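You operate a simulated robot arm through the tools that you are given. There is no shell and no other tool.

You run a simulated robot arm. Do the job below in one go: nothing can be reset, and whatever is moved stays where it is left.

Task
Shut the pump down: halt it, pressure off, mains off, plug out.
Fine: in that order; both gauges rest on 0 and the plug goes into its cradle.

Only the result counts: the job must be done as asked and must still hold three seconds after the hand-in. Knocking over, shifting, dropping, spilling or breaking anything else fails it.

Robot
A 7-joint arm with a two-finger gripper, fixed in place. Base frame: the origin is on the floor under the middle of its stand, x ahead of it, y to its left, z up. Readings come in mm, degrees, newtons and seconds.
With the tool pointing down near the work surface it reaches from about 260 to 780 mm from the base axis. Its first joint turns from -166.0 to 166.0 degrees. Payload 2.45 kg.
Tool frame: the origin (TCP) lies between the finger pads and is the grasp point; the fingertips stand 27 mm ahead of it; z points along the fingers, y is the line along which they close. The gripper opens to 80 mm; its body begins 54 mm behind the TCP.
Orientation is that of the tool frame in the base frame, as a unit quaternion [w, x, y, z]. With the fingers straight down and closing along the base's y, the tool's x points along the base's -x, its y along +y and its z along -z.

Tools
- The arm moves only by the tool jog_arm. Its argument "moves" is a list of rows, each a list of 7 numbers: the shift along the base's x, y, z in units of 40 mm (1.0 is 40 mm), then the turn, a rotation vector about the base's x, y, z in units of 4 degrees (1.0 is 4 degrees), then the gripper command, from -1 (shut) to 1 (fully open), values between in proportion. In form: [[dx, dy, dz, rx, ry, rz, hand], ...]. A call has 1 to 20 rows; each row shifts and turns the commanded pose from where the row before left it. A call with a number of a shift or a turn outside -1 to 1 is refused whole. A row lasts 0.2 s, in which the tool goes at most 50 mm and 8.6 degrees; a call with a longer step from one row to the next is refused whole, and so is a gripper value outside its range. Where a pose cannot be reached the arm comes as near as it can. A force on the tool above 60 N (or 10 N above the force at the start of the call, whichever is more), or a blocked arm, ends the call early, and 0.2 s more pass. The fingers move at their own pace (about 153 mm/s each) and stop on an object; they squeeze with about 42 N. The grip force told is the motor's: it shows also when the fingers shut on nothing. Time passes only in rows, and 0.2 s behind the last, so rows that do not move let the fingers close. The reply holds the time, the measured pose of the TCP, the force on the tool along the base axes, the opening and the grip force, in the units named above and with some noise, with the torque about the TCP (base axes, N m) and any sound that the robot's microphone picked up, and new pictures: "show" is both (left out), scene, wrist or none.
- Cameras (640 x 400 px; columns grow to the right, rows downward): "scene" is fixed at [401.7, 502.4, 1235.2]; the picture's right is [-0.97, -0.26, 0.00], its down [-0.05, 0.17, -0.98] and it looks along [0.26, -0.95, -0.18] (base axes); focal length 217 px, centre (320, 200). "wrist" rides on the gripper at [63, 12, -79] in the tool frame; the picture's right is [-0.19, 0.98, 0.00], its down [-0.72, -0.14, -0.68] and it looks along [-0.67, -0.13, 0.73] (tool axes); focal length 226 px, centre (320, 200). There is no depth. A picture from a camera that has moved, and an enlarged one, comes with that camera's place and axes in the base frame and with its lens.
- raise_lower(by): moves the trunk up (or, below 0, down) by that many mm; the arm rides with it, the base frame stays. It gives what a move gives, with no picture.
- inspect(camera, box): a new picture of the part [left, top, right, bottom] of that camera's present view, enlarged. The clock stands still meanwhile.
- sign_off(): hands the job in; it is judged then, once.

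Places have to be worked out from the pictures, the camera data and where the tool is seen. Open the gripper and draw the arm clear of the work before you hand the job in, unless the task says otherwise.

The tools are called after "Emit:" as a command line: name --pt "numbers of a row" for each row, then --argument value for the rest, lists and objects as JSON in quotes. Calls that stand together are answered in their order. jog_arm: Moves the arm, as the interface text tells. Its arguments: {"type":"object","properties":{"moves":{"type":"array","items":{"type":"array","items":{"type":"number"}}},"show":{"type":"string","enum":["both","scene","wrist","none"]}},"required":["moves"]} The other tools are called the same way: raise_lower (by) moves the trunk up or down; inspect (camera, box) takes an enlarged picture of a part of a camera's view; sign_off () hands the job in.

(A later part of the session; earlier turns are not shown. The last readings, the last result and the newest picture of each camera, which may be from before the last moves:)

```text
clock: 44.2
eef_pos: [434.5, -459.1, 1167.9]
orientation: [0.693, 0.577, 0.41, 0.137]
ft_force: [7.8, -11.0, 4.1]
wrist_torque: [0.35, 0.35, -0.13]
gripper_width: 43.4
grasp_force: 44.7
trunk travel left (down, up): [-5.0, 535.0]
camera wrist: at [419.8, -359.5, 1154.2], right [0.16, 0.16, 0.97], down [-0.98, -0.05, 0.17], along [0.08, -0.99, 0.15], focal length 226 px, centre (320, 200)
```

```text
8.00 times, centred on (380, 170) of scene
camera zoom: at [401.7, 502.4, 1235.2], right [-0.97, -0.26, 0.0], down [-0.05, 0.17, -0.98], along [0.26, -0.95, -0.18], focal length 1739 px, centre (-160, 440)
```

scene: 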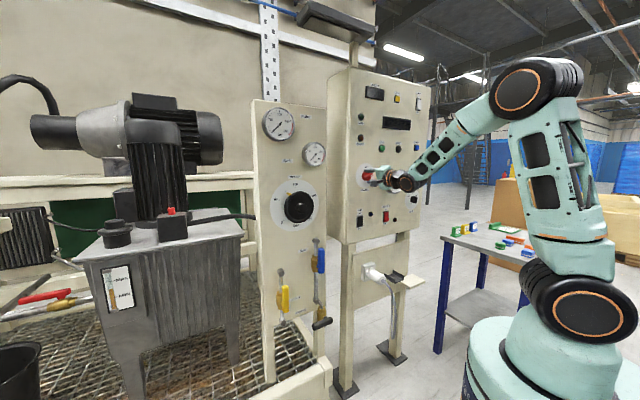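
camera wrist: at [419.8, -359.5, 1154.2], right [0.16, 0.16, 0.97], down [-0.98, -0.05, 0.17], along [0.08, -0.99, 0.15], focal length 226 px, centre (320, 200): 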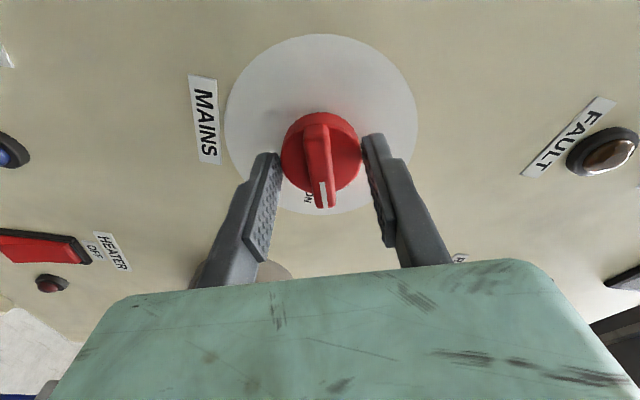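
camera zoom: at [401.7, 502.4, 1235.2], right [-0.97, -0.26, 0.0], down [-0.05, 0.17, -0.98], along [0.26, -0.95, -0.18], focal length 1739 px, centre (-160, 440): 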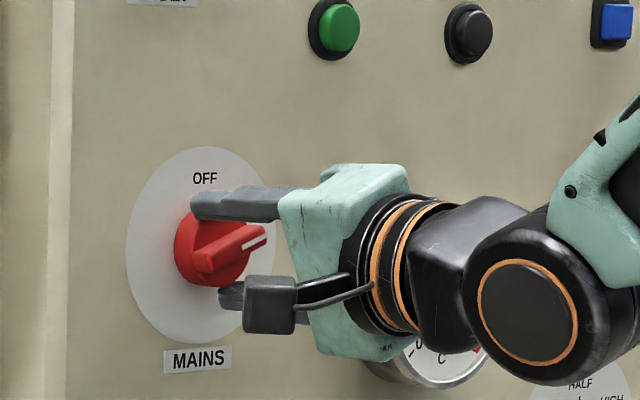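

The knob follows the gripper (about 20° turned) and the displays are already dark. I keep turning toward OFF.

Emit:
jog_arm --pt "0 0 0 -1 0.946 0 -1" --pt "0 0 0 -1 0.946 0 -1" --pt "0 0 0 -1 0.946 0 -1" --pt "0 0 0 -1 0.946 0 -1" --pt "0 0 0 -1 0.946 0 -1" --pt "0 0 0 -1 0.946 0 -1" --pt "0 0 0 -1 0.946 0 -1" --pt "0 0 0 -1 0.946 0 -1" --pt "0 0 0 -1 0.946 0 -1" --show "both"

Emit:
inspect --camera "wrist" --box '[220, 60, 420, 185]'

Emit:
inspect --camera "scene" --box '[340, 145, 420, 195]'

```text
clock: 46.2
eef_pos: [432.7, -461.1, 1167.7]
orientation: [0.685, 0.355, 0.615, -0.165]
ft_force: [-11.8, -2.5, -27.4]
wrist_torque: [0.82, 0.76, -0.7]
gripper_width: 43.6
grasp_force: 44.9
trunk travel left (down, up): [-5.0, 535.0]
camera wrist: at [395.4, -384.6, 1110.1], right [0.61, 0.64, 0.46], down [-0.72, 0.22, 0.65], along [0.32, -0.74, 0.6], focal length 226 px, centre (320, 200)
```

scene: 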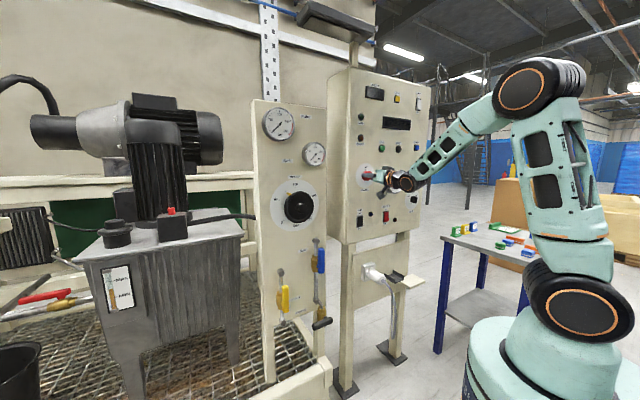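
wrist: 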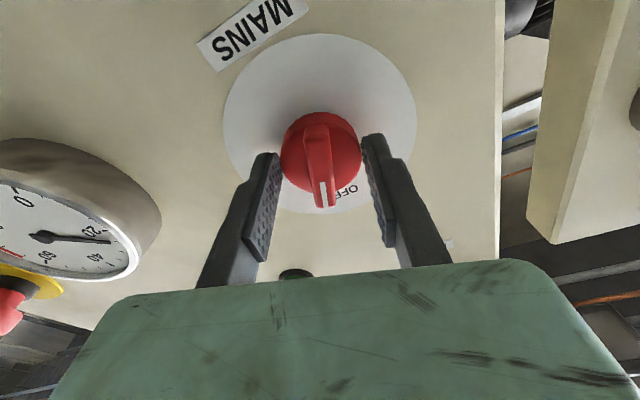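

```text
3.20 times, centred on (320, 122) of wrist
camera zoom: at [395.4, -384.6, 1110.1], right [0.61, 0.64, 0.46], down [-0.72, 0.22, 0.65], along [0.32, -0.74, 0.6], focal length 723 px, centre (320, 448)
```

zoom: 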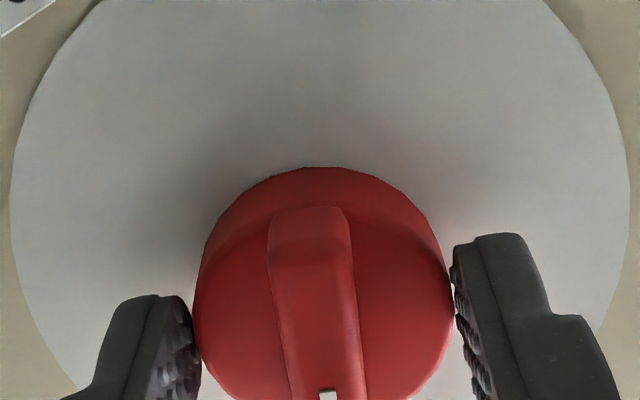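

```text
8.00 times, centred on (380, 170) of scene
camera zoom: at [401.7, 502.4, 1235.2], right [-0.97, -0.26, 0.0], down [-0.05, 0.17, -0.98], along [0.26, -0.95, -0.18], focal length 1739 px, centre (-160, 440)
```

zoom: 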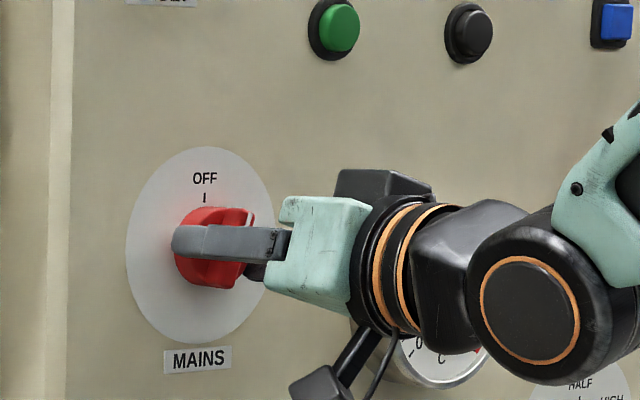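

About 70° turned with the knob still following; side load is −27 N in z, so I ease 2 mm downward while turning the last ~20° to the OFF mark.

Emit:
jog_arm --pt "0 0 -0.03 -0.7 0.662 0 -1" --pt "0 0 -0.02 -0.8 0.757 0 -1" --pt "0 0 0 -0.9 0.851 0 -1" --pt "0 0 0 -0.8 0.757 0 -1" --pt "0 0 0 -0.4 0.378 0 -1" --show "both"

Emit:
inspect --camera "wrist" --box '[220, 60, 420, 185]'

Emit:
inspect --camera "scene" --box '[340, 145, 420, 195]'

```text
clock: 47.5
eef_pos: [431.9, -461.2, 1165.9]
orientation: [0.647, 0.244, 0.666, -0.281]
ft_force: [-13.3, -9.8, -21.3]
wrist_torque: [0.77, 0.77, -0.67]
gripper_width: 43.5
grasp_force: 45.1
trunk travel left (down, up): [-5.0, 535.0]
camera wrist: at [380.2, -400.8, 1103.1], right [0.68, 0.72, 0.14], down [-0.56, 0.39, 0.73], along [0.47, -0.57, 0.67], focal length 226 px, centre (320, 200)
```

scene: 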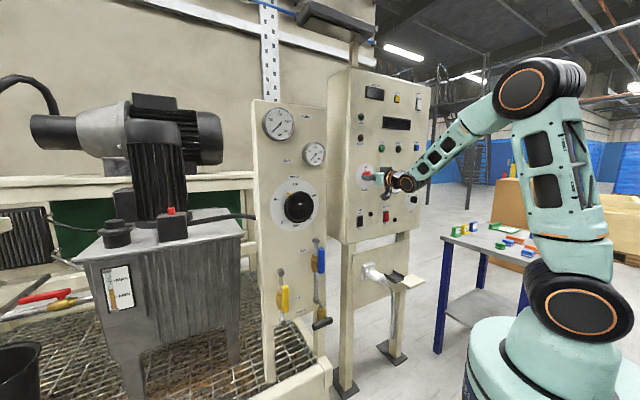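
wrist: 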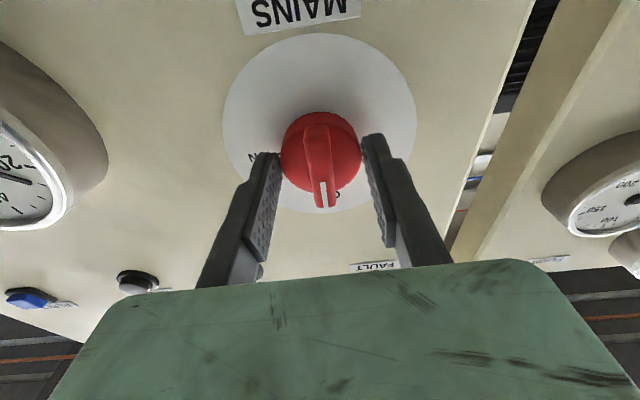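

```text
3.20 times, centred on (320, 122) of wrist
camera zoom: at [380.2, -400.8, 1103.1], right [0.68, 0.72, 0.14], down [-0.56, 0.39, 0.73], along [0.47, -0.57, 0.67], focal length 723 px, centre (320, 448)
```

zoom: 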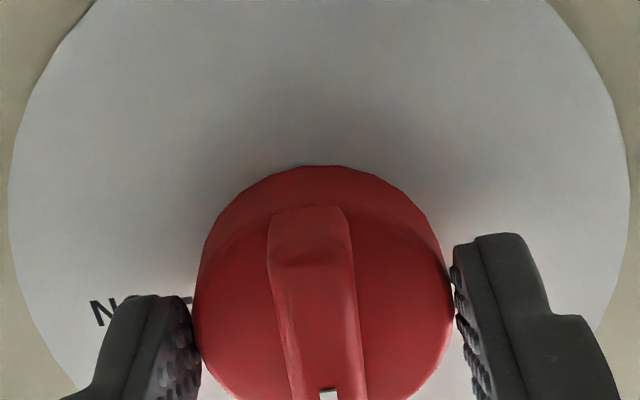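

```text
8.00 times, centred on (380, 170) of scene
camera zoom: at [401.7, 502.4, 1235.2], right [-0.97, -0.26, 0.0], down [-0.05, 0.17, -0.98], along [0.26, -0.95, -0.18], focal length 1739 px, centre (-160, 440)
```

zoom: 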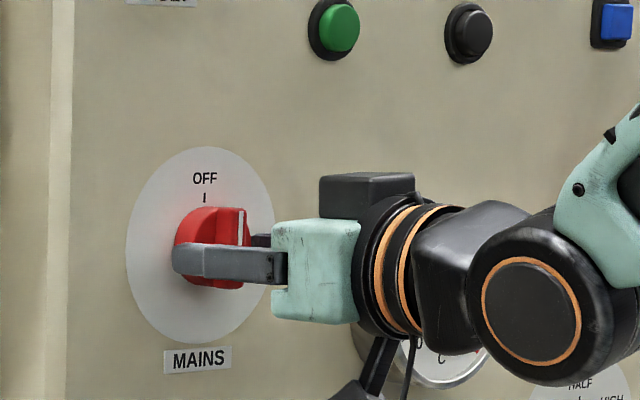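

The pointer line now stands at 12 o'clock (≈90° turned). I relieve the side load slightly, open the fingers and back straight out to check the knob.

Emit:
jog_arm --pt "-0.03 -0.02 -0.05 0 0 0 -1" --pt "0 0 0 0 0 0 0.3" --pt "0 0 0 0 0 0 0.4" --pt "-0.2 0.19 0 0 0 0 0.4" --pt "-0.4 0.378 0 0 0 0 0.4" --pt "-0.6 0.568 0 0 0 0 0.4" --pt "-0.6 0.568 0 0 0 0 0.4" --show "both"

Emit:
inspect --camera "scene" --box '[340, 145, 420, 195]'

Emit:
inspect --camera "scene" --box '[340, 80, 430, 140]'

```text
clock: 49.0
eef_pos: [361.7, -390.8, 1164.9]
orientation: [0.648, 0.241, 0.667, -0.279]
ft_force: [0.6, 0.0, -0.1]
wrist_torque: [-0.01, -0.01, -0.02]
gripper_width: 56.1
grasp_force: 0.1
trunk travel left (down, up): [-5.0, 535.0]
camera wrist: at [310.5, -332.0, 1100.4], right [0.68, 0.72, 0.13], down [-0.56, 0.39, 0.73], along [0.47, -0.57, 0.67], focal length 226 px, centre (320, 200)
```

scene: 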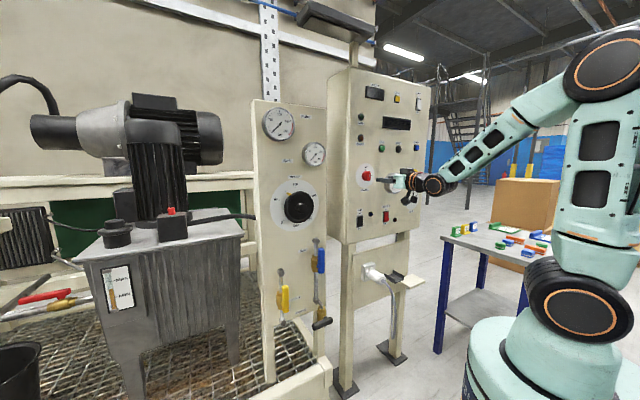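
wrist: 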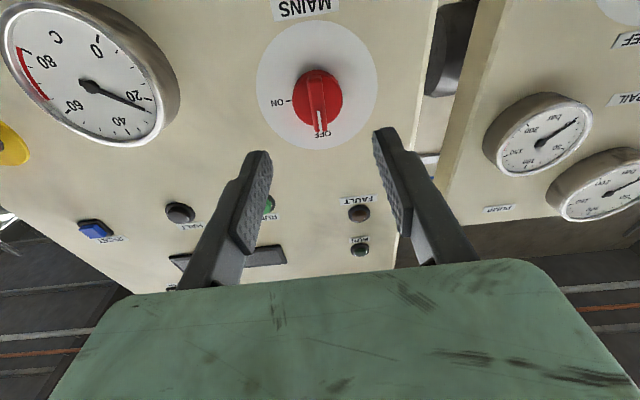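

```text
8.00 times, centred on (380, 170) of scene
camera zoom: at [401.7, 502.4, 1235.2], right [-0.97, -0.26, 0.0], down [-0.05, 0.17, -0.98], along [0.26, -0.95, -0.18], focal length 1739 px, centre (-160, 440)
```

zoom: 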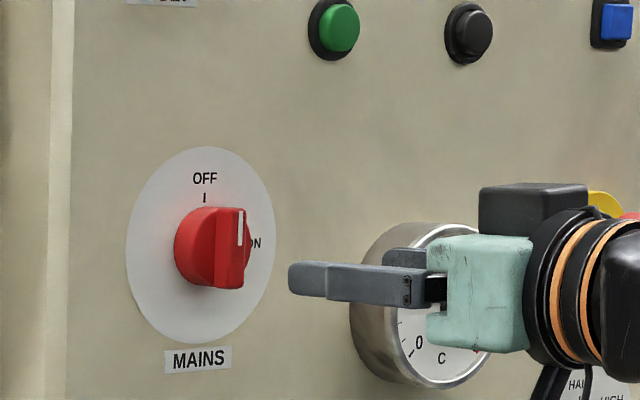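

```text
6.67 times, centred on (385, 110) of scene
camera zoom: at [401.7, 502.4, 1235.2], right [-0.97, -0.26, 0.0], down [-0.05, 0.17, -0.98], along [0.26, -0.95, -0.18], focal length 1449 px, centre (-113, 800)
```

zoom: 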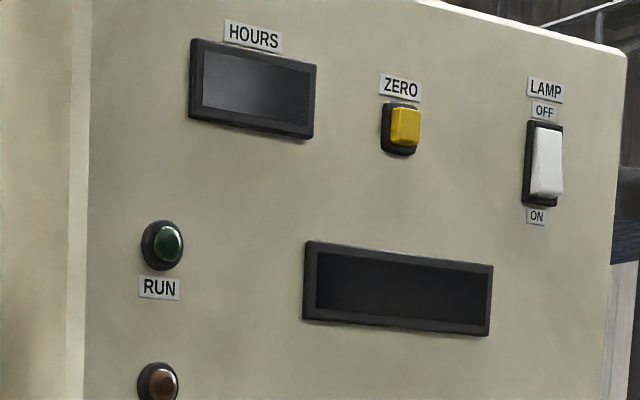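

MAINS is on OFF with all displays dark. Next is the plug: I triangulate it at u≈75, z≈695, axis along the normal from d≈575 (free end) to ≈651, and the cradle channel at u≈203–270, d≈602–674, wall tops z≈641. I rotate the tool back to pointing down while descending, well clear of the panel.

Emit:
jog_arm --pt "-0.2 0.15 -0.2 0.617 -0.584 0 0.6" --pt "-0.1 0.05 -0.4 0.946 1 0 1" --pt "0 0 -0.4 0.946 1 0 1" --pt "0 0 -0.4 0.946 1 0 1" --pt "0 0 -0.4 0.946 1 0 1" --pt "0 0 -0.4 0.946 1 0 1" --pt "0 0 -0.4 0.946 1 0 1" --pt "0 0 -0.4 0.946 1 0 1" --pt "0 0 -0.4 0.946 1 0 1" --show "both"

```text
clock: 51.0
eef_pos: [350.3, -382.9, 1040.4]
orientation: [0.391, 0.333, 0.845, -0.15]
ft_force: [0.5, 0.7, 0.2]
wrist_torque: [0.02, -0.01, -0.01]
gripper_width: 80.2
grasp_force: 0.1
out of reach, approached as far as the arm can: row 9
trunk travel left (down, up): [-5.0, 535.0]
camera wrist: at [284.4, -306.2, 1043.3], right [0.76, 0.63, 0.15], down [-0.14, -0.07, 0.99], along [0.64, -0.77, 0.03], focal length 226 px, centre (320, 200)
```

scene: 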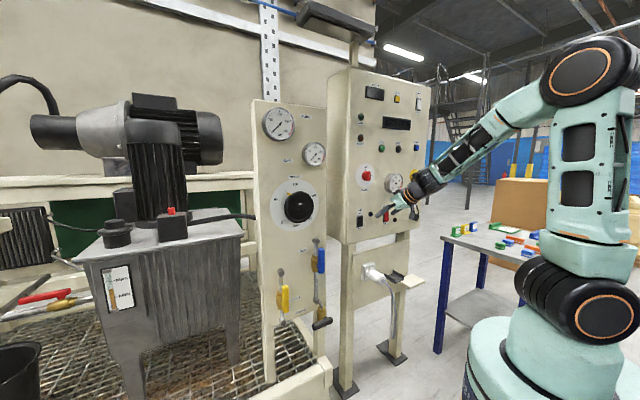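
wrist: 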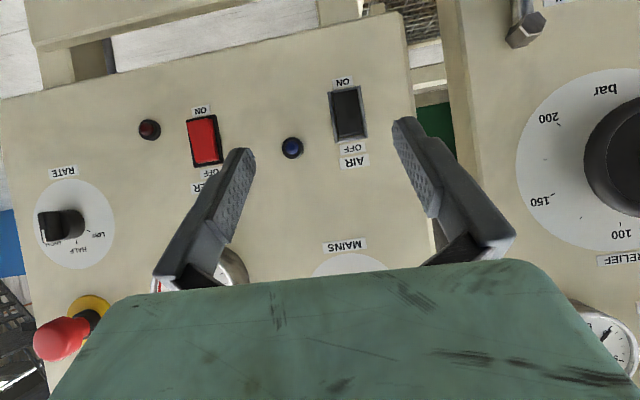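

The arm reported a brief reach limit at row 9; I continue pitching down in smaller steps while descending to see if it clears.

Emit:
jog_arm --pt "0 0 -0.4 0.3 0.317 0 1" --pt "0 0 -0.4 0.3 0.317 0 1" --pt "0 0 -0.4 0.473 0.5 0 1" --pt "0 0 -0.4 0.473 0.5 0 1" --show "both"

```text
clock: 52.0
eef_pos: [349.6, -381.8, 977.9]
orientation: [0.324, 0.345, 0.872, -0.123]
ft_force: [-0.4, 0.8, -0.9]
wrist_torque: [0.02, 0.04, 0.02]
gripper_width: 80.1
grasp_force: 0.1
trunk travel left (down, up): [-5.0, 535.0]
camera wrist: at [284.8, -307.0, 996.5], right [0.78, 0.62, 0.13], down [-0.03, -0.18, 0.98], along [0.63, -0.77, -0.12], focal length 226 px, centre (320, 200)
```

scene: 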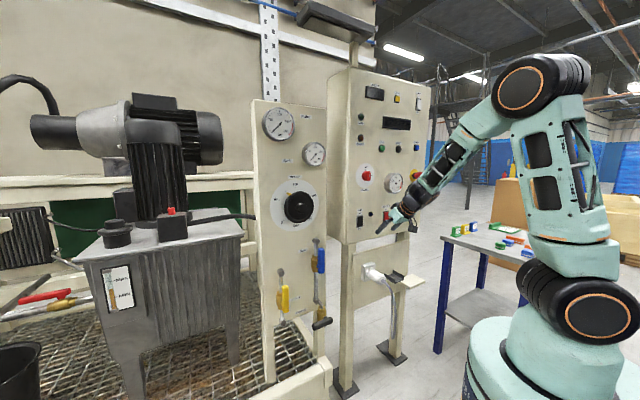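
wrist: 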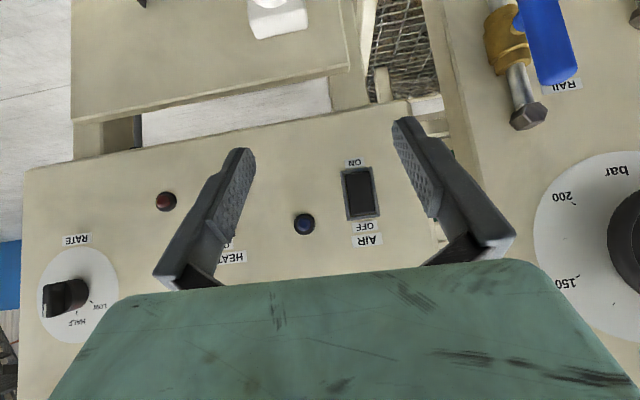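

Clear again. I finish pitching to straight down while descending to z≈800 and shifting to the plug's u≈75.

Emit:
jog_arm --pt "-0.082 -0.086 -0.55 0.946 1 0 1" --pt "-0.082 -0.086 -0.55 0.946 1 0 1" --pt "-0.082 -0.086 -0.55 0.946 1 0 1" --pt "-0.082 -0.086 -0.55 0.946 1 0 1" --pt "-0.082 -0.086 -0.55 0.946 1 0 1" --pt "-0.082 -0.086 -0.55 0.946 1 0 1" --pt "-0.082 -0.086 -0.55 0.946 1 0 1" --pt "-0.082 -0.086 -0.3 0.35 0.37 0 1" --pt "0 0 0 0 0 0 1" --show "both"

```text
clock: 54.0
eef_pos: [323.3, -412.6, 808.9]
orientation: [0.001, 0.37, 0.929, 0.007]
ft_force: [-0.6, 0.1, 0.0]
wrist_torque: [0.04, 0.0, 0.02]
gripper_width: 79.7
grasp_force: 0.1
trunk travel left (down, up): [-5.0, 535.0]
camera wrist: at [285.7, -360.4, 888.1], right [0.81, 0.58, 0.01], down [0.42, -0.6, 0.68], along [0.4, -0.55, -0.74], focal length 226 px, centre (320, 200)
```

scene: 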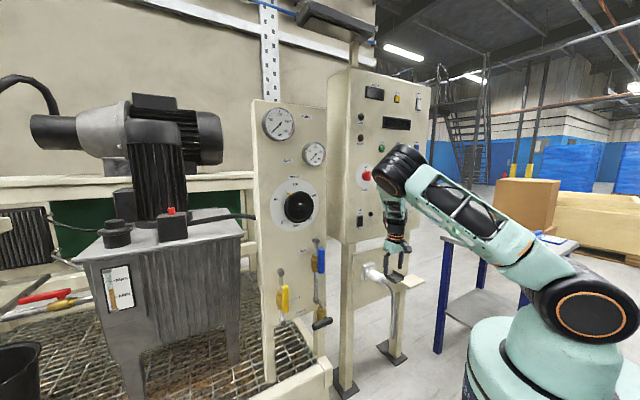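
wrist: 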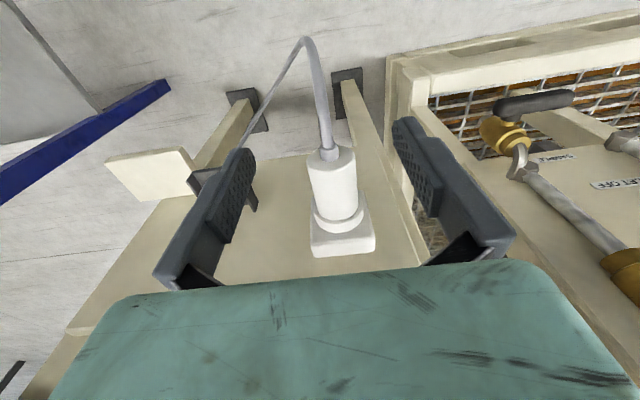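

Tool is vertical at u≈77, in front of the plug. I enlarge the view of plug and cradle for precise positions.

Emit:
inspect --camera "wrist" --box '[260, 120, 420, 270]'

Emit:
inspect --camera "wrist" --box '[90, 60, 290, 260]'

Emit:
inspect --camera "scene" --box '[345, 245, 445, 310]'

```text
2.67 times, centred on (340, 195) of wrist
camera zoom: at [285.7, -360.4, 888.1], right [0.81, 0.58, 0.01], down [0.42, -0.6, 0.68], along [0.4, -0.55, -0.74], focal length 603 px, centre (267, 213)
```

zoom: 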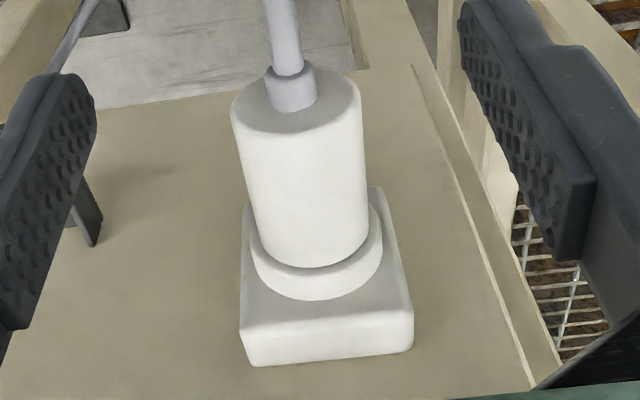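

```text
2.00 times, centred on (190, 160) of wrist
camera zoom: at [285.7, -360.4, 888.1], right [0.81, 0.58, 0.01], down [0.42, -0.6, 0.68], along [0.4, -0.55, -0.74], focal length 452 px, centre (580, 280)
```

zoom: 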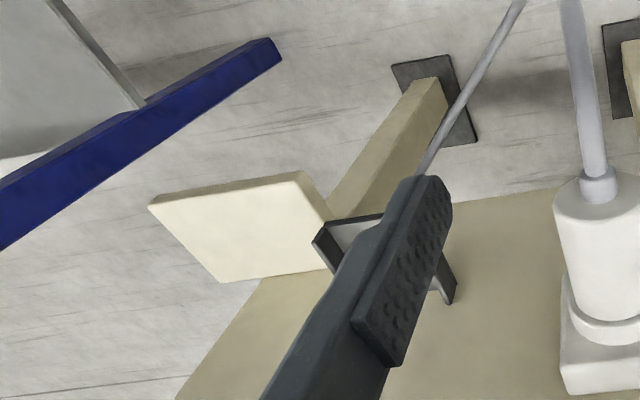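

```text
6.15 times, centred on (395, 278) of scene
camera zoom: at [401.7, 502.4, 1235.2], right [-0.97, -0.26, 0.0], down [-0.05, 0.17, -0.98], along [0.26, -0.95, -0.18], focal length 1337 px, centre (-142, -277)
```

zoom: 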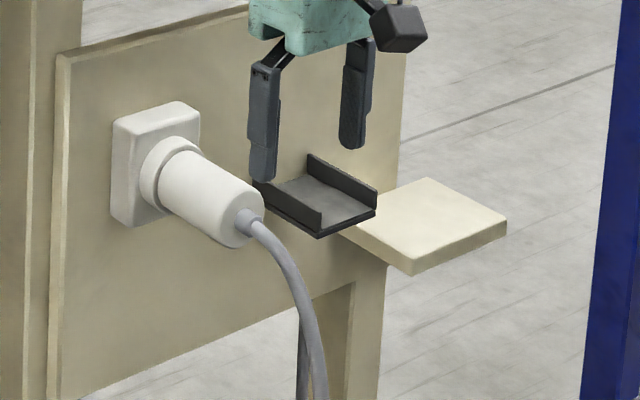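

The plug measures ≈49 mm diameter, axis u≈76, z≈692, free end at d≈577. Before gripping, I shift sideways to view the cradle unobstructed.

Emit:
jog_arm --pt "-0.55 -0.581 0 0 0 0 1" --pt "-0.55 -0.581 0 0 0 0 1" --pt "-0.55 -0.581 0 0 0 0 1" --pt "-0.55 -0.581 0 0 0 0 1" --pt "-0.5 -0.53 0 0 0 0 1" --show "wrist"

Emit:
inspect --camera "wrist" --box '[240, 100, 400, 250]'

Emit:
inspect --camera "scene" --box '[375, 255, 425, 295]'

```text
clock: 55.2
eef_pos: [216.0, -525.9, 810.7]
orientation: [0.002, 0.37, 0.929, 0.006]
ft_force: [-0.3, 0.2, 0.1]
wrist_torque: [0.0, -0.02, -0.04]
gripper_width: 79.8
grasp_force: 0.1
trunk travel left (down, up): [-5.0, 535.0]
camera wrist: at [177.9, -475.1, 890.1], right [0.82, 0.58, 0.01], down [0.42, -0.6, 0.68], along [0.4, -0.55, -0.73], focal length 226 px, centre (320, 200)
```

wrist: 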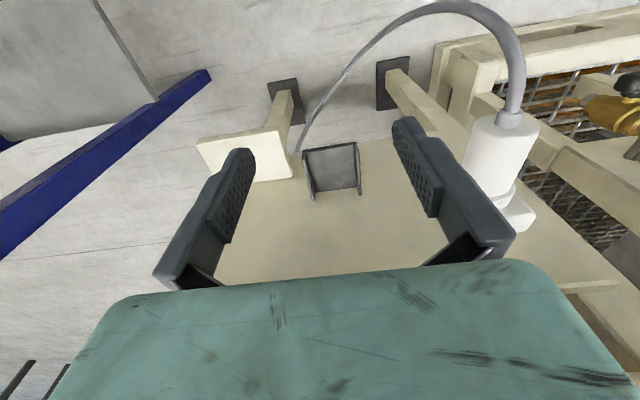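

```text
2.67 times, centred on (320, 175) of wrist
camera zoom: at [177.9, -475.1, 890.1], right [0.82, 0.58, 0.01], down [0.42, -0.6, 0.68], along [0.4, -0.55, -0.73], focal length 603 px, centre (320, 267)
```

zoom: 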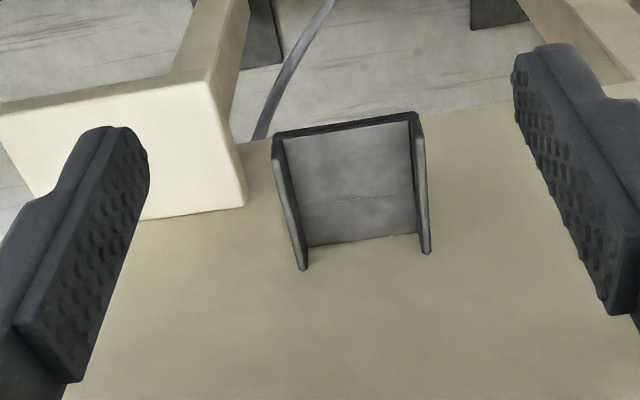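

```text
10.00 times, centred on (400, 275) of scene
camera zoom: at [401.7, 502.4, 1235.2], right [-0.97, -0.26, 0.0], down [-0.05, 0.17, -0.98], along [0.26, -0.95, -0.18], focal length 2173 px, centre (-480, -550)
```

zoom: 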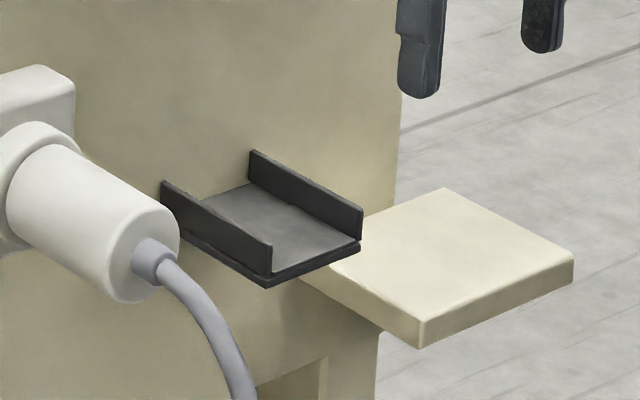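

The cradle is an open U-tray: inner u≈203–264, near edge d≈591, floor z≈631, wall tops ≈650, so the plug (r≈24.5) should rest with its axis at z≈655, u≈234. I go back to the plug, approaching from above with the fingers straddling its free end (d≈591).

Emit:
jog_arm --pt "0.6 0.634 0 0 0 0 1" --pt "0.7 0.74 0 0 0 0 1" --pt "0.7 0.74 0 0 0 0 1" --pt "0.7 0.74 0 0 0 0 1" --pt "0.3 -0.3 0 0 0 0 1" --pt "0.45 -0.43 0 0 0 0 1" --pt "0.45 -0.43 -0.2 0 0 0 1" --pt "0.1 -0.09 -0.5 0 0 0 1" --pt "0 0 0 0 0 0 1" --show "both"

Emit:
inspect --camera "scene" --box '[345, 215, 425, 295]'

```text
clock: 57.2
eef_pos: [374.7, -460.6, 780.3]
orientation: [0.001, 0.37, 0.929, 0.007]
ft_force: [-0.6, 0.6, 0.0]
wrist_torque: [0.01, 0.0, -0.02]
gripper_width: 80.0
grasp_force: 0.0
trunk travel left (down, up): [-5.0, 535.0]
camera wrist: at [337.0, -409.4, 859.0], right [0.81, 0.58, 0.01], down [0.42, -0.6, 0.68], along [0.4, -0.55, -0.73], focal length 226 px, centre (320, 200)
```

scene: 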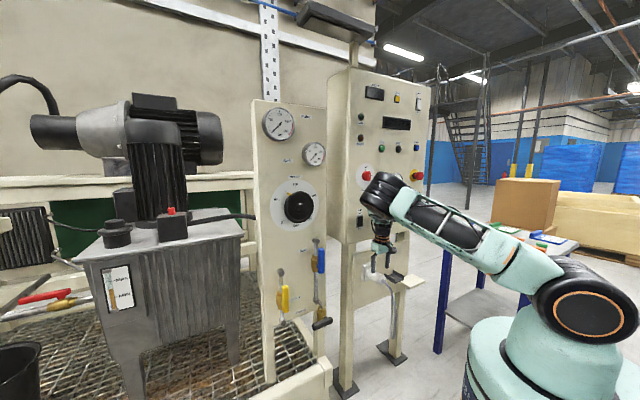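
wrist: 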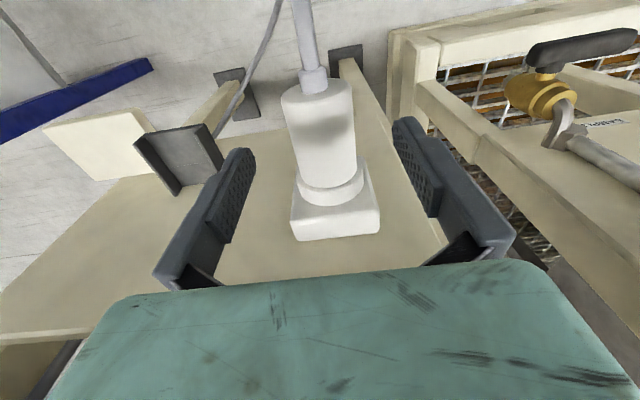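

```text
5.00 times, centred on (385, 255) of scene
camera zoom: at [401.7, 502.4, 1235.2], right [-0.97, -0.26, 0.0], down [-0.05, 0.17, -0.98], along [0.26, -0.95, -0.18], focal length 1087 px, centre (-5, -75)
```

zoom: 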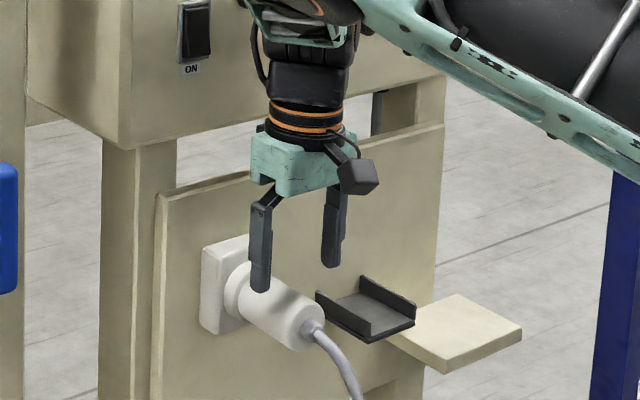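

Aligned over the plug's free end (u≈77 vs 75–76, 13 mm in from the end). I descend to z≈709 with the fingers straddling it.

Emit:
jog_arm --pt "0.01 0.01 -0.45 0 0 0 1" --pt "0.01 0.01 -0.45 0 0 0 1" --pt "0 0 -0.45 0 0 0 1" --pt "0 0 -0.42 0 0 0 1" --pt "0 0 0 0 0 0 1" --show "both"

Emit:
inspect --camera "scene" --box '[345, 215, 425, 295]'

Emit:
inspect --camera "wrist" --box '[220, 60, 420, 260]'

```text
clock: 58.5
eef_pos: [374.7, -457.4, 709.4]
orientation: [0.002, 0.369, 0.929, 0.006]
ft_force: [0.1, 0.2, -0.8]
wrist_torque: [-0.01, 0.01, -0.01]
gripper_width: 80.1
grasp_force: 0.0
trunk travel left (down, up): [-5.0, 535.0]
camera wrist: at [337.3, -406.5, 789.0], right [0.81, 0.58, 0.01], down [0.42, -0.6, 0.68], along [0.4, -0.55, -0.73], focal length 226 px, centre (320, 200)
```

scene: 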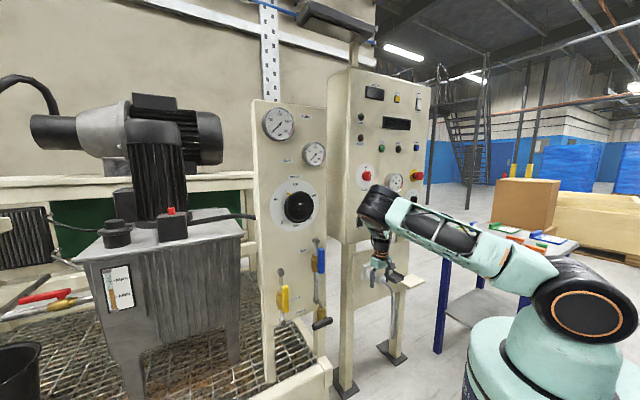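
wrist: 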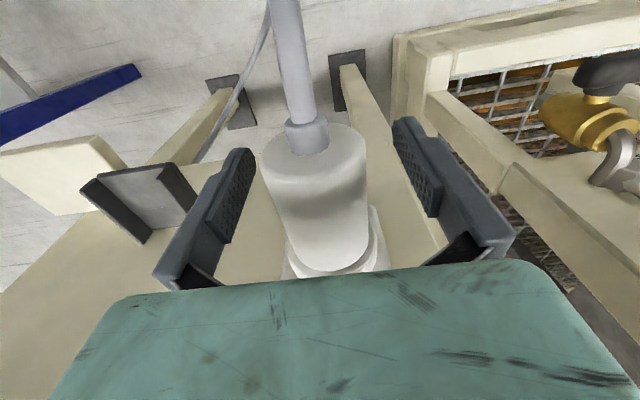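

```text
5.00 times, centred on (385, 255) of scene
camera zoom: at [401.7, 502.4, 1235.2], right [-0.97, -0.26, 0.0], down [-0.05, 0.17, -0.98], along [0.26, -0.95, -0.18], focal length 1087 px, centre (-5, -75)
```

zoom: 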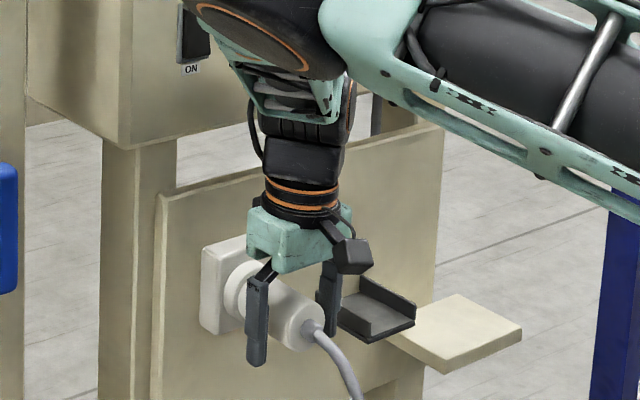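

```text
2.00 times, centred on (320, 160) of wrist
camera zoom: at [337.3, -406.5, 789.0], right [0.81, 0.58, 0.01], down [0.42, -0.6, 0.68], along [0.4, -0.55, -0.73], focal length 452 px, centre (320, 280)
```

zoom: 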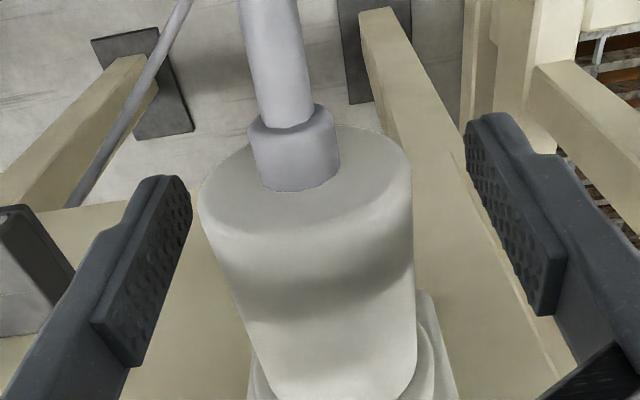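

Well centred on the plug. I shift 4 mm further onto the body and close the gripper.

Emit:
jog_arm --pt "0.06 -0.085 0.05 0 0 0 1" --pt "0 0 0 0 0 0 1" --pt "0 0 0 0 0 0 0.2" --pt "0 0 0 0 0 0 -1" --pt "0 0 0 0 0 0 -1" --show "both"

Emit:
inspect --camera "scene" --box '[345, 215, 425, 295]'

```text
clock: 59.6
eef_pos: [379.7, -462.1, 712.1]
orientation: [0.002, 0.369, 0.929, 0.007]
ft_force: [0.0, 0.0, -0.5]
wrist_torque: [0.04, 0.02, 0.03]
gripper_width: 46.8
grasp_force: 42.5
trunk travel left (down, up): [-5.0, 535.0]
heard: snap
camera wrist: at [340.8, -410.3, 791.4], right [0.81, 0.58, 0.01], down [0.42, -0.6, 0.68], along [0.4, -0.55, -0.73], focal length 226 px, centre (320, 200)
```

scene: 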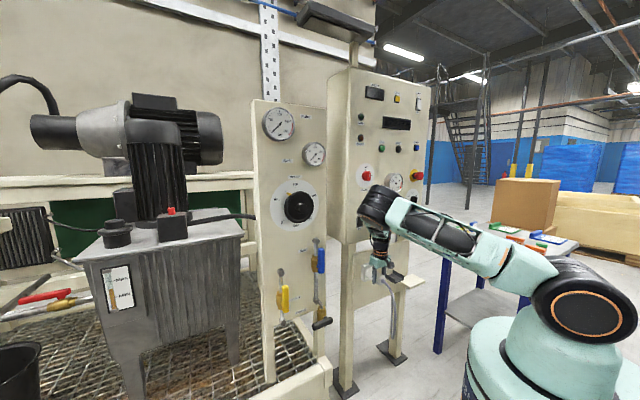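
wrist: 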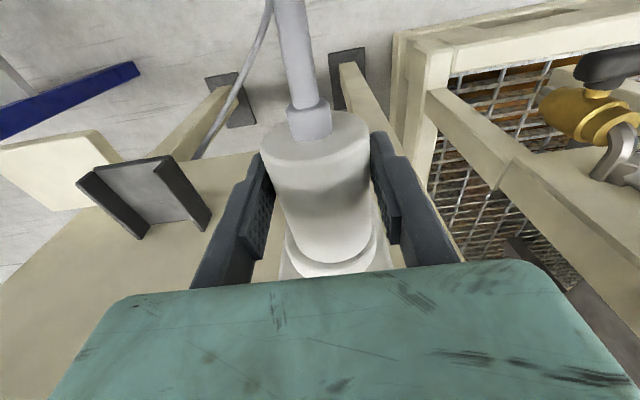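

```text
5.00 times, centred on (385, 255) of scene
camera zoom: at [401.7, 502.4, 1235.2], right [-0.97, -0.26, 0.0], down [-0.05, 0.17, -0.98], along [0.26, -0.95, -0.18], focal length 1087 px, centre (-5, -75)
```

zoom: 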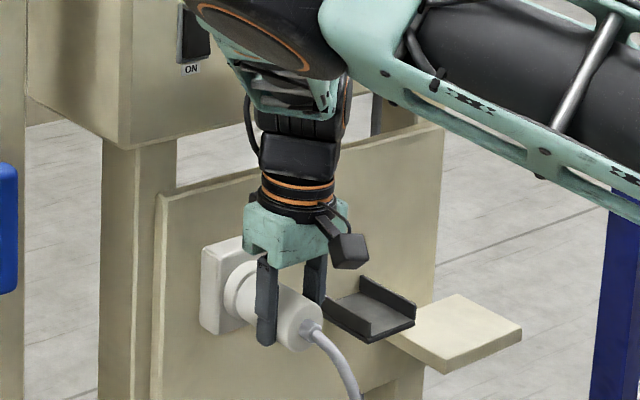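

The plug is gripped (width 46.8 mm, 42 N). I pull it straight out along the panel normal.

Emit:
jog_arm --pt "-0.1 0.095 0 0 0 0 -1" --pt "-0.15 0.142 0 0 0 0 -1" --pt "-0.18 0.17 0 0 0 0 -1" --pt "-0.18 0.17 0 0 0 0 -1" --pt "-0.18 0.17 0 0 0 0 -1" --show "both"

Emit:
inspect --camera "scene" --box '[345, 215, 425, 295]'

```text
clock: 60.9
eef_pos: [345.6, -432.5, 712.7]
orientation: [0.001, 0.369, 0.93, 0.005]
ft_force: [0.1, 0.4, -1.4]
wrist_torque: [-0.01, 0.01, 0.0]
gripper_width: 47.0
grasp_force: 41.5
trunk travel left (down, up): [-5.0, 535.0]
camera wrist: at [309.1, -381.9, 792.7], right [0.81, 0.58, 0.01], down [0.42, -0.6, 0.68], along [0.4, -0.55, -0.73], focal length 226 px, centre (320, 200)
```

scene: 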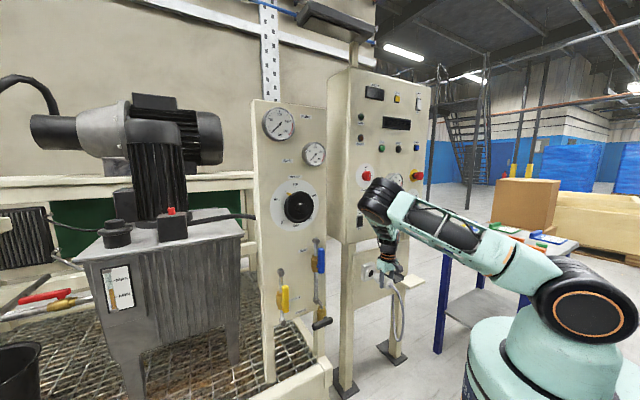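
wrist: 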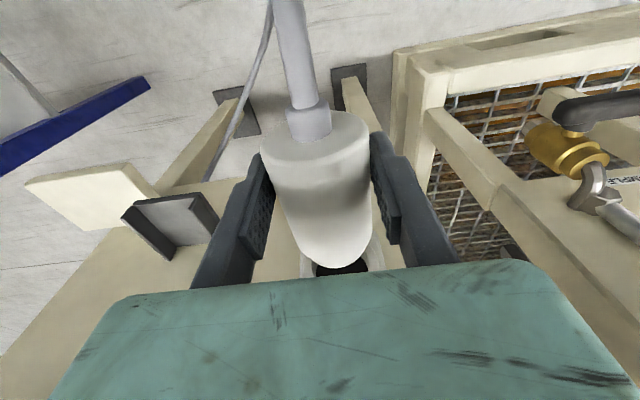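

```text
5.00 times, centred on (385, 255) of scene
camera zoom: at [401.7, 502.4, 1235.2], right [-0.97, -0.26, 0.0], down [-0.05, 0.17, -0.98], along [0.26, -0.95, -0.18], focal length 1087 px, centre (-5, -75)
```

zoom: 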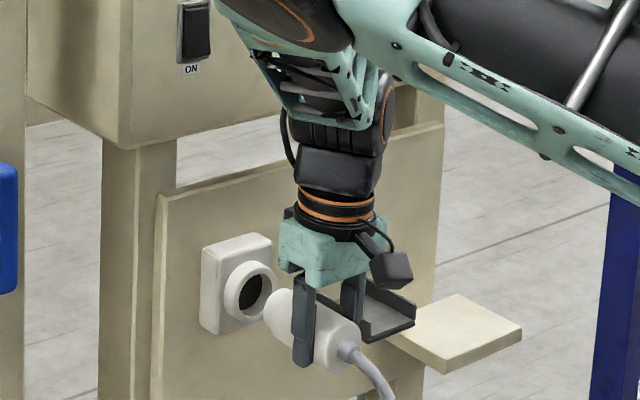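

The plug has come out of the socket (its dark opening is visible). I pull another 40 mm to clear it completely.

Emit:
jog_arm --pt "-0.25 0.237 0 0 0 0 -1" --pt "-0.25 0.237 0 0 0 0 -1" --pt "-0.25 0.237 0.05 0 0 0 -1" --pt "0 0 0 0 0 0 -1" --show "both"

Emit:
inspect --camera "scene" --box '[345, 225, 425, 305]'

Emit:
inspect --camera "wrist" --box '[220, 100, 420, 290]'

```text
clock: 61.9
eef_pos: [316.1, -402.5, 714.4]
orientation: [0.001, 0.369, 0.929, 0.005]
ft_force: [-0.1, -0.5, -1.9]
wrist_torque: [0.02, 0.01, -0.02]
gripper_width: 46.9
grasp_force: 42.0
trunk travel left (down, up): [-5.0, 535.0]
camera wrist: at [278.0, -351.7, 793.6], right [0.81, 0.58, 0.01], down [0.42, -0.6, 0.68], along [0.4, -0.55, -0.73], focal length 226 px, centre (320, 200)
```

scene: 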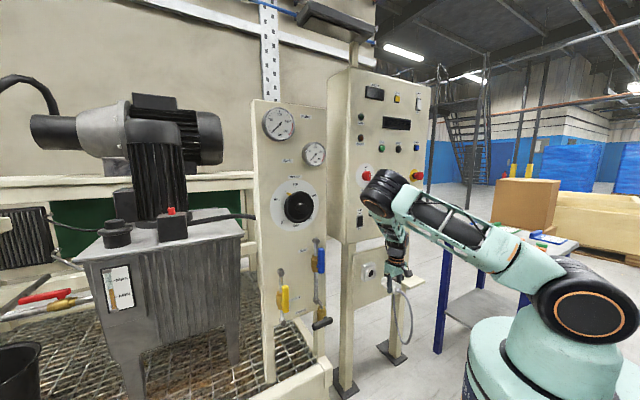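
wrist: 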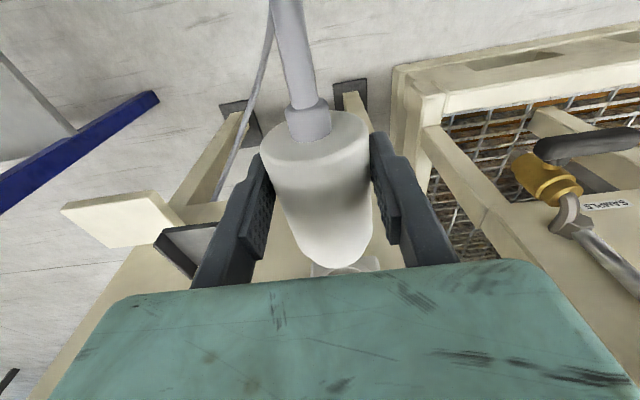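

```text
5.00 times, centred on (385, 265) of scene
camera zoom: at [401.7, 502.4, 1235.2], right [-0.97, -0.26, 0.0], down [-0.05, 0.17, -0.98], along [0.26, -0.95, -0.18], focal length 1087 px, centre (-5, -125)
```

zoom: 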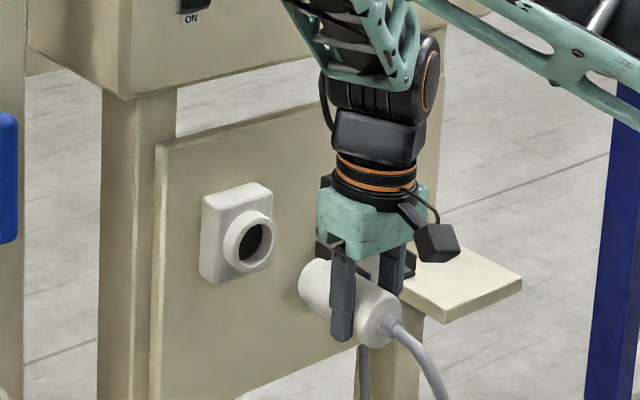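

```text
2.11 times, centred on (320, 195) of wrist
camera zoom: at [278.0, -351.7, 793.6], right [0.81, 0.58, 0.01], down [0.42, -0.6, 0.68], along [0.4, -0.55, -0.73], focal length 476 px, centre (320, 210)
```

zoom: 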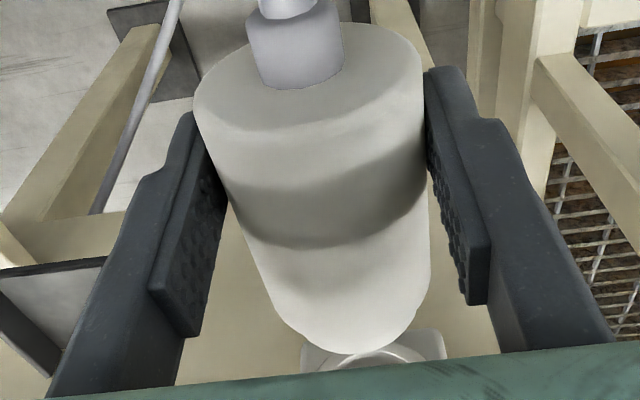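

The plug is fully out: a plain ~47×78 mm cylinder whose axis lies ~11 mm below the TCP. I lift it, shift part-way toward the cradle, and look again to pin down the cradle's position precisely.

Emit:
jog_arm --pt "0 0 0.5 0 0 0 -1" --pt "0 0 0.6 0 0 0 -1" --pt "-0.25 -0.264 0.4 0 0 0 -1" --pt "-0.3 -0.317 0 0 0 0 -1" --pt "-0.3 -0.317 0 0 0 0 -1" --pt "0 0 0 0 0 0 -1" --show "both"

Emit:
inspect --camera "wrist" --box '[120, 120, 280, 240]'

Emit:
inspect --camera "scene" --box '[345, 215, 445, 305]'

```text
clock: 63.2
eef_pos: [282.0, -440.4, 774.0]
orientation: [0.001, 0.369, 0.929, 0.005]
ft_force: [-0.1, -0.4, -2.3]
wrist_torque: [-0.01, 0.01, 0.0]
gripper_width: 46.7
grasp_force: 42.2
trunk travel left (down, up): [-5.0, 535.0]
camera wrist: at [245.1, -388.6, 854.6], right [0.81, 0.58, 0.01], down [0.42, -0.6, 0.68], along [0.4, -0.55, -0.73], focal length 226 px, centre (320, 200)
```

scene: 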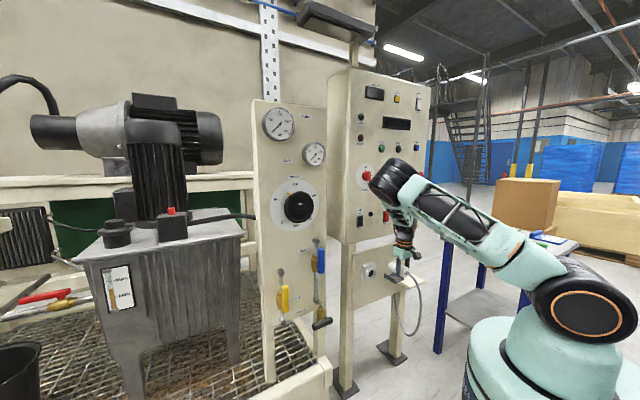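
wrist: 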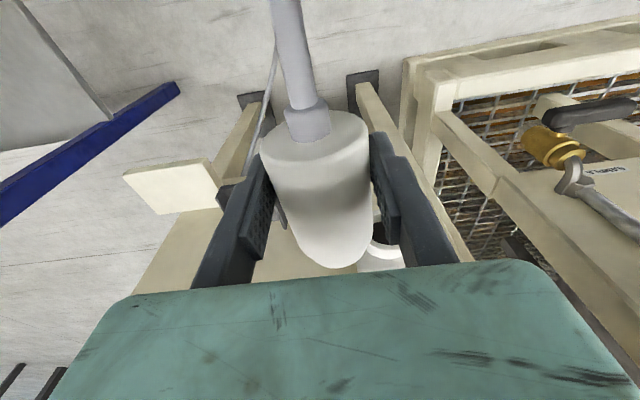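

```text
3.33 times, centred on (200, 180) of wrist
camera zoom: at [245.1, -388.6, 854.6], right [0.81, 0.58, 0.01], down [0.42, -0.6, 0.68], along [0.4, -0.55, -0.73], focal length 754 px, centre (720, 267)
```

zoom: 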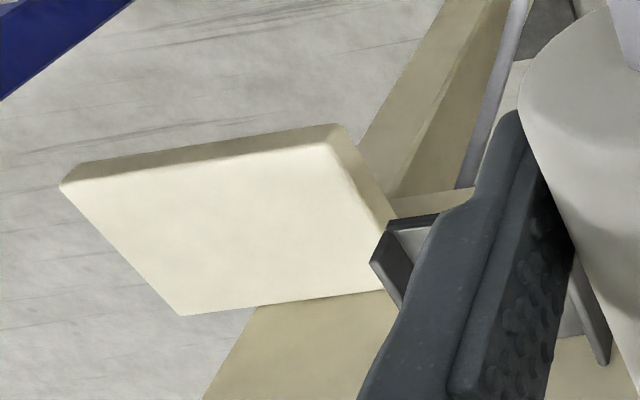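

```text
4.44 times, centred on (395, 260) of scene
camera zoom: at [401.7, 502.4, 1235.2], right [-0.97, -0.26, 0.0], down [-0.05, 0.17, -0.98], along [0.26, -0.95, -0.18], focal length 966 px, centre (-13, -67)
```

zoom: 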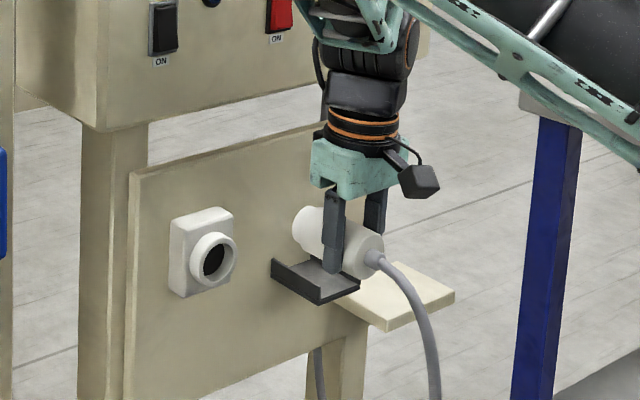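

The finger hides the cradle here. I move to a vantage where the cradle was unobstructed (u≈76, d≈560) for an accurate measurement.

Emit:
jog_arm --pt "0.6 0 0 0 0 0 -1" --pt "0.6 0 0 0 0 0 -1" --pt "0.6 0 0 0 0 0 -1" --pt "0 0 0 0 0 0 -1" --show "wrist"

Emit:
inspect --camera "wrist" --box '[100, 100, 260, 220]'

```text
clock: 64.2
eef_pos: [355.0, -441.7, 773.4]
orientation: [0.001, 0.368, 0.93, 0.007]
ft_force: [-0.6, -0.5, -1.8]
wrist_torque: [0.0, 0.02, 0.02]
gripper_width: 46.4
grasp_force: 41.9
trunk travel left (down, up): [-5.0, 535.0]
camera wrist: at [316.7, -390.1, 853.0], right [0.81, 0.58, 0.01], down [0.42, -0.6, 0.68], along [0.4, -0.55, -0.73], focal length 226 px, centre (320, 200)
```

wrist: 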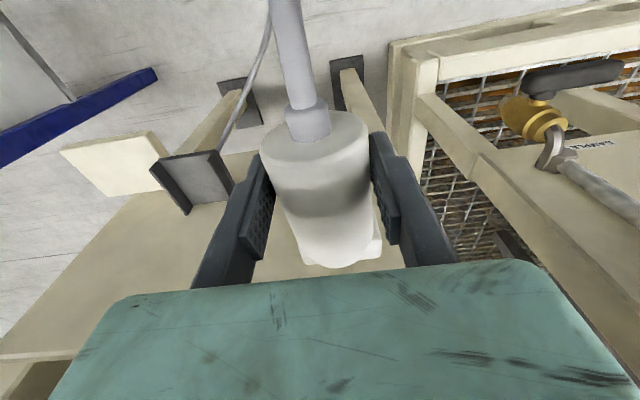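

```text
3.33 times, centred on (180, 160) of wrist
camera zoom: at [316.7, -390.1, 853.0], right [0.81, 0.58, 0.01], down [0.42, -0.6, 0.68], along [0.4, -0.55, -0.73], focal length 754 px, centre (787, 333)
```

zoom: 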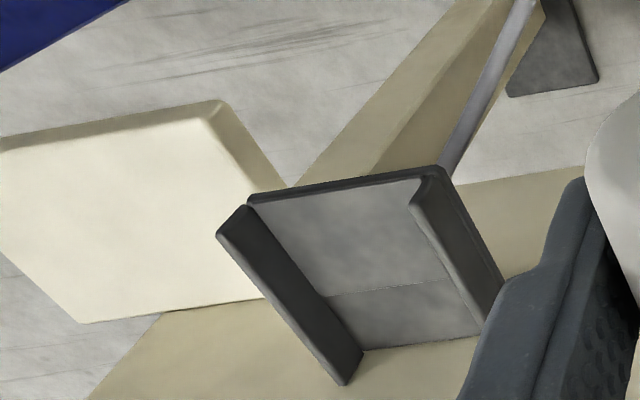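

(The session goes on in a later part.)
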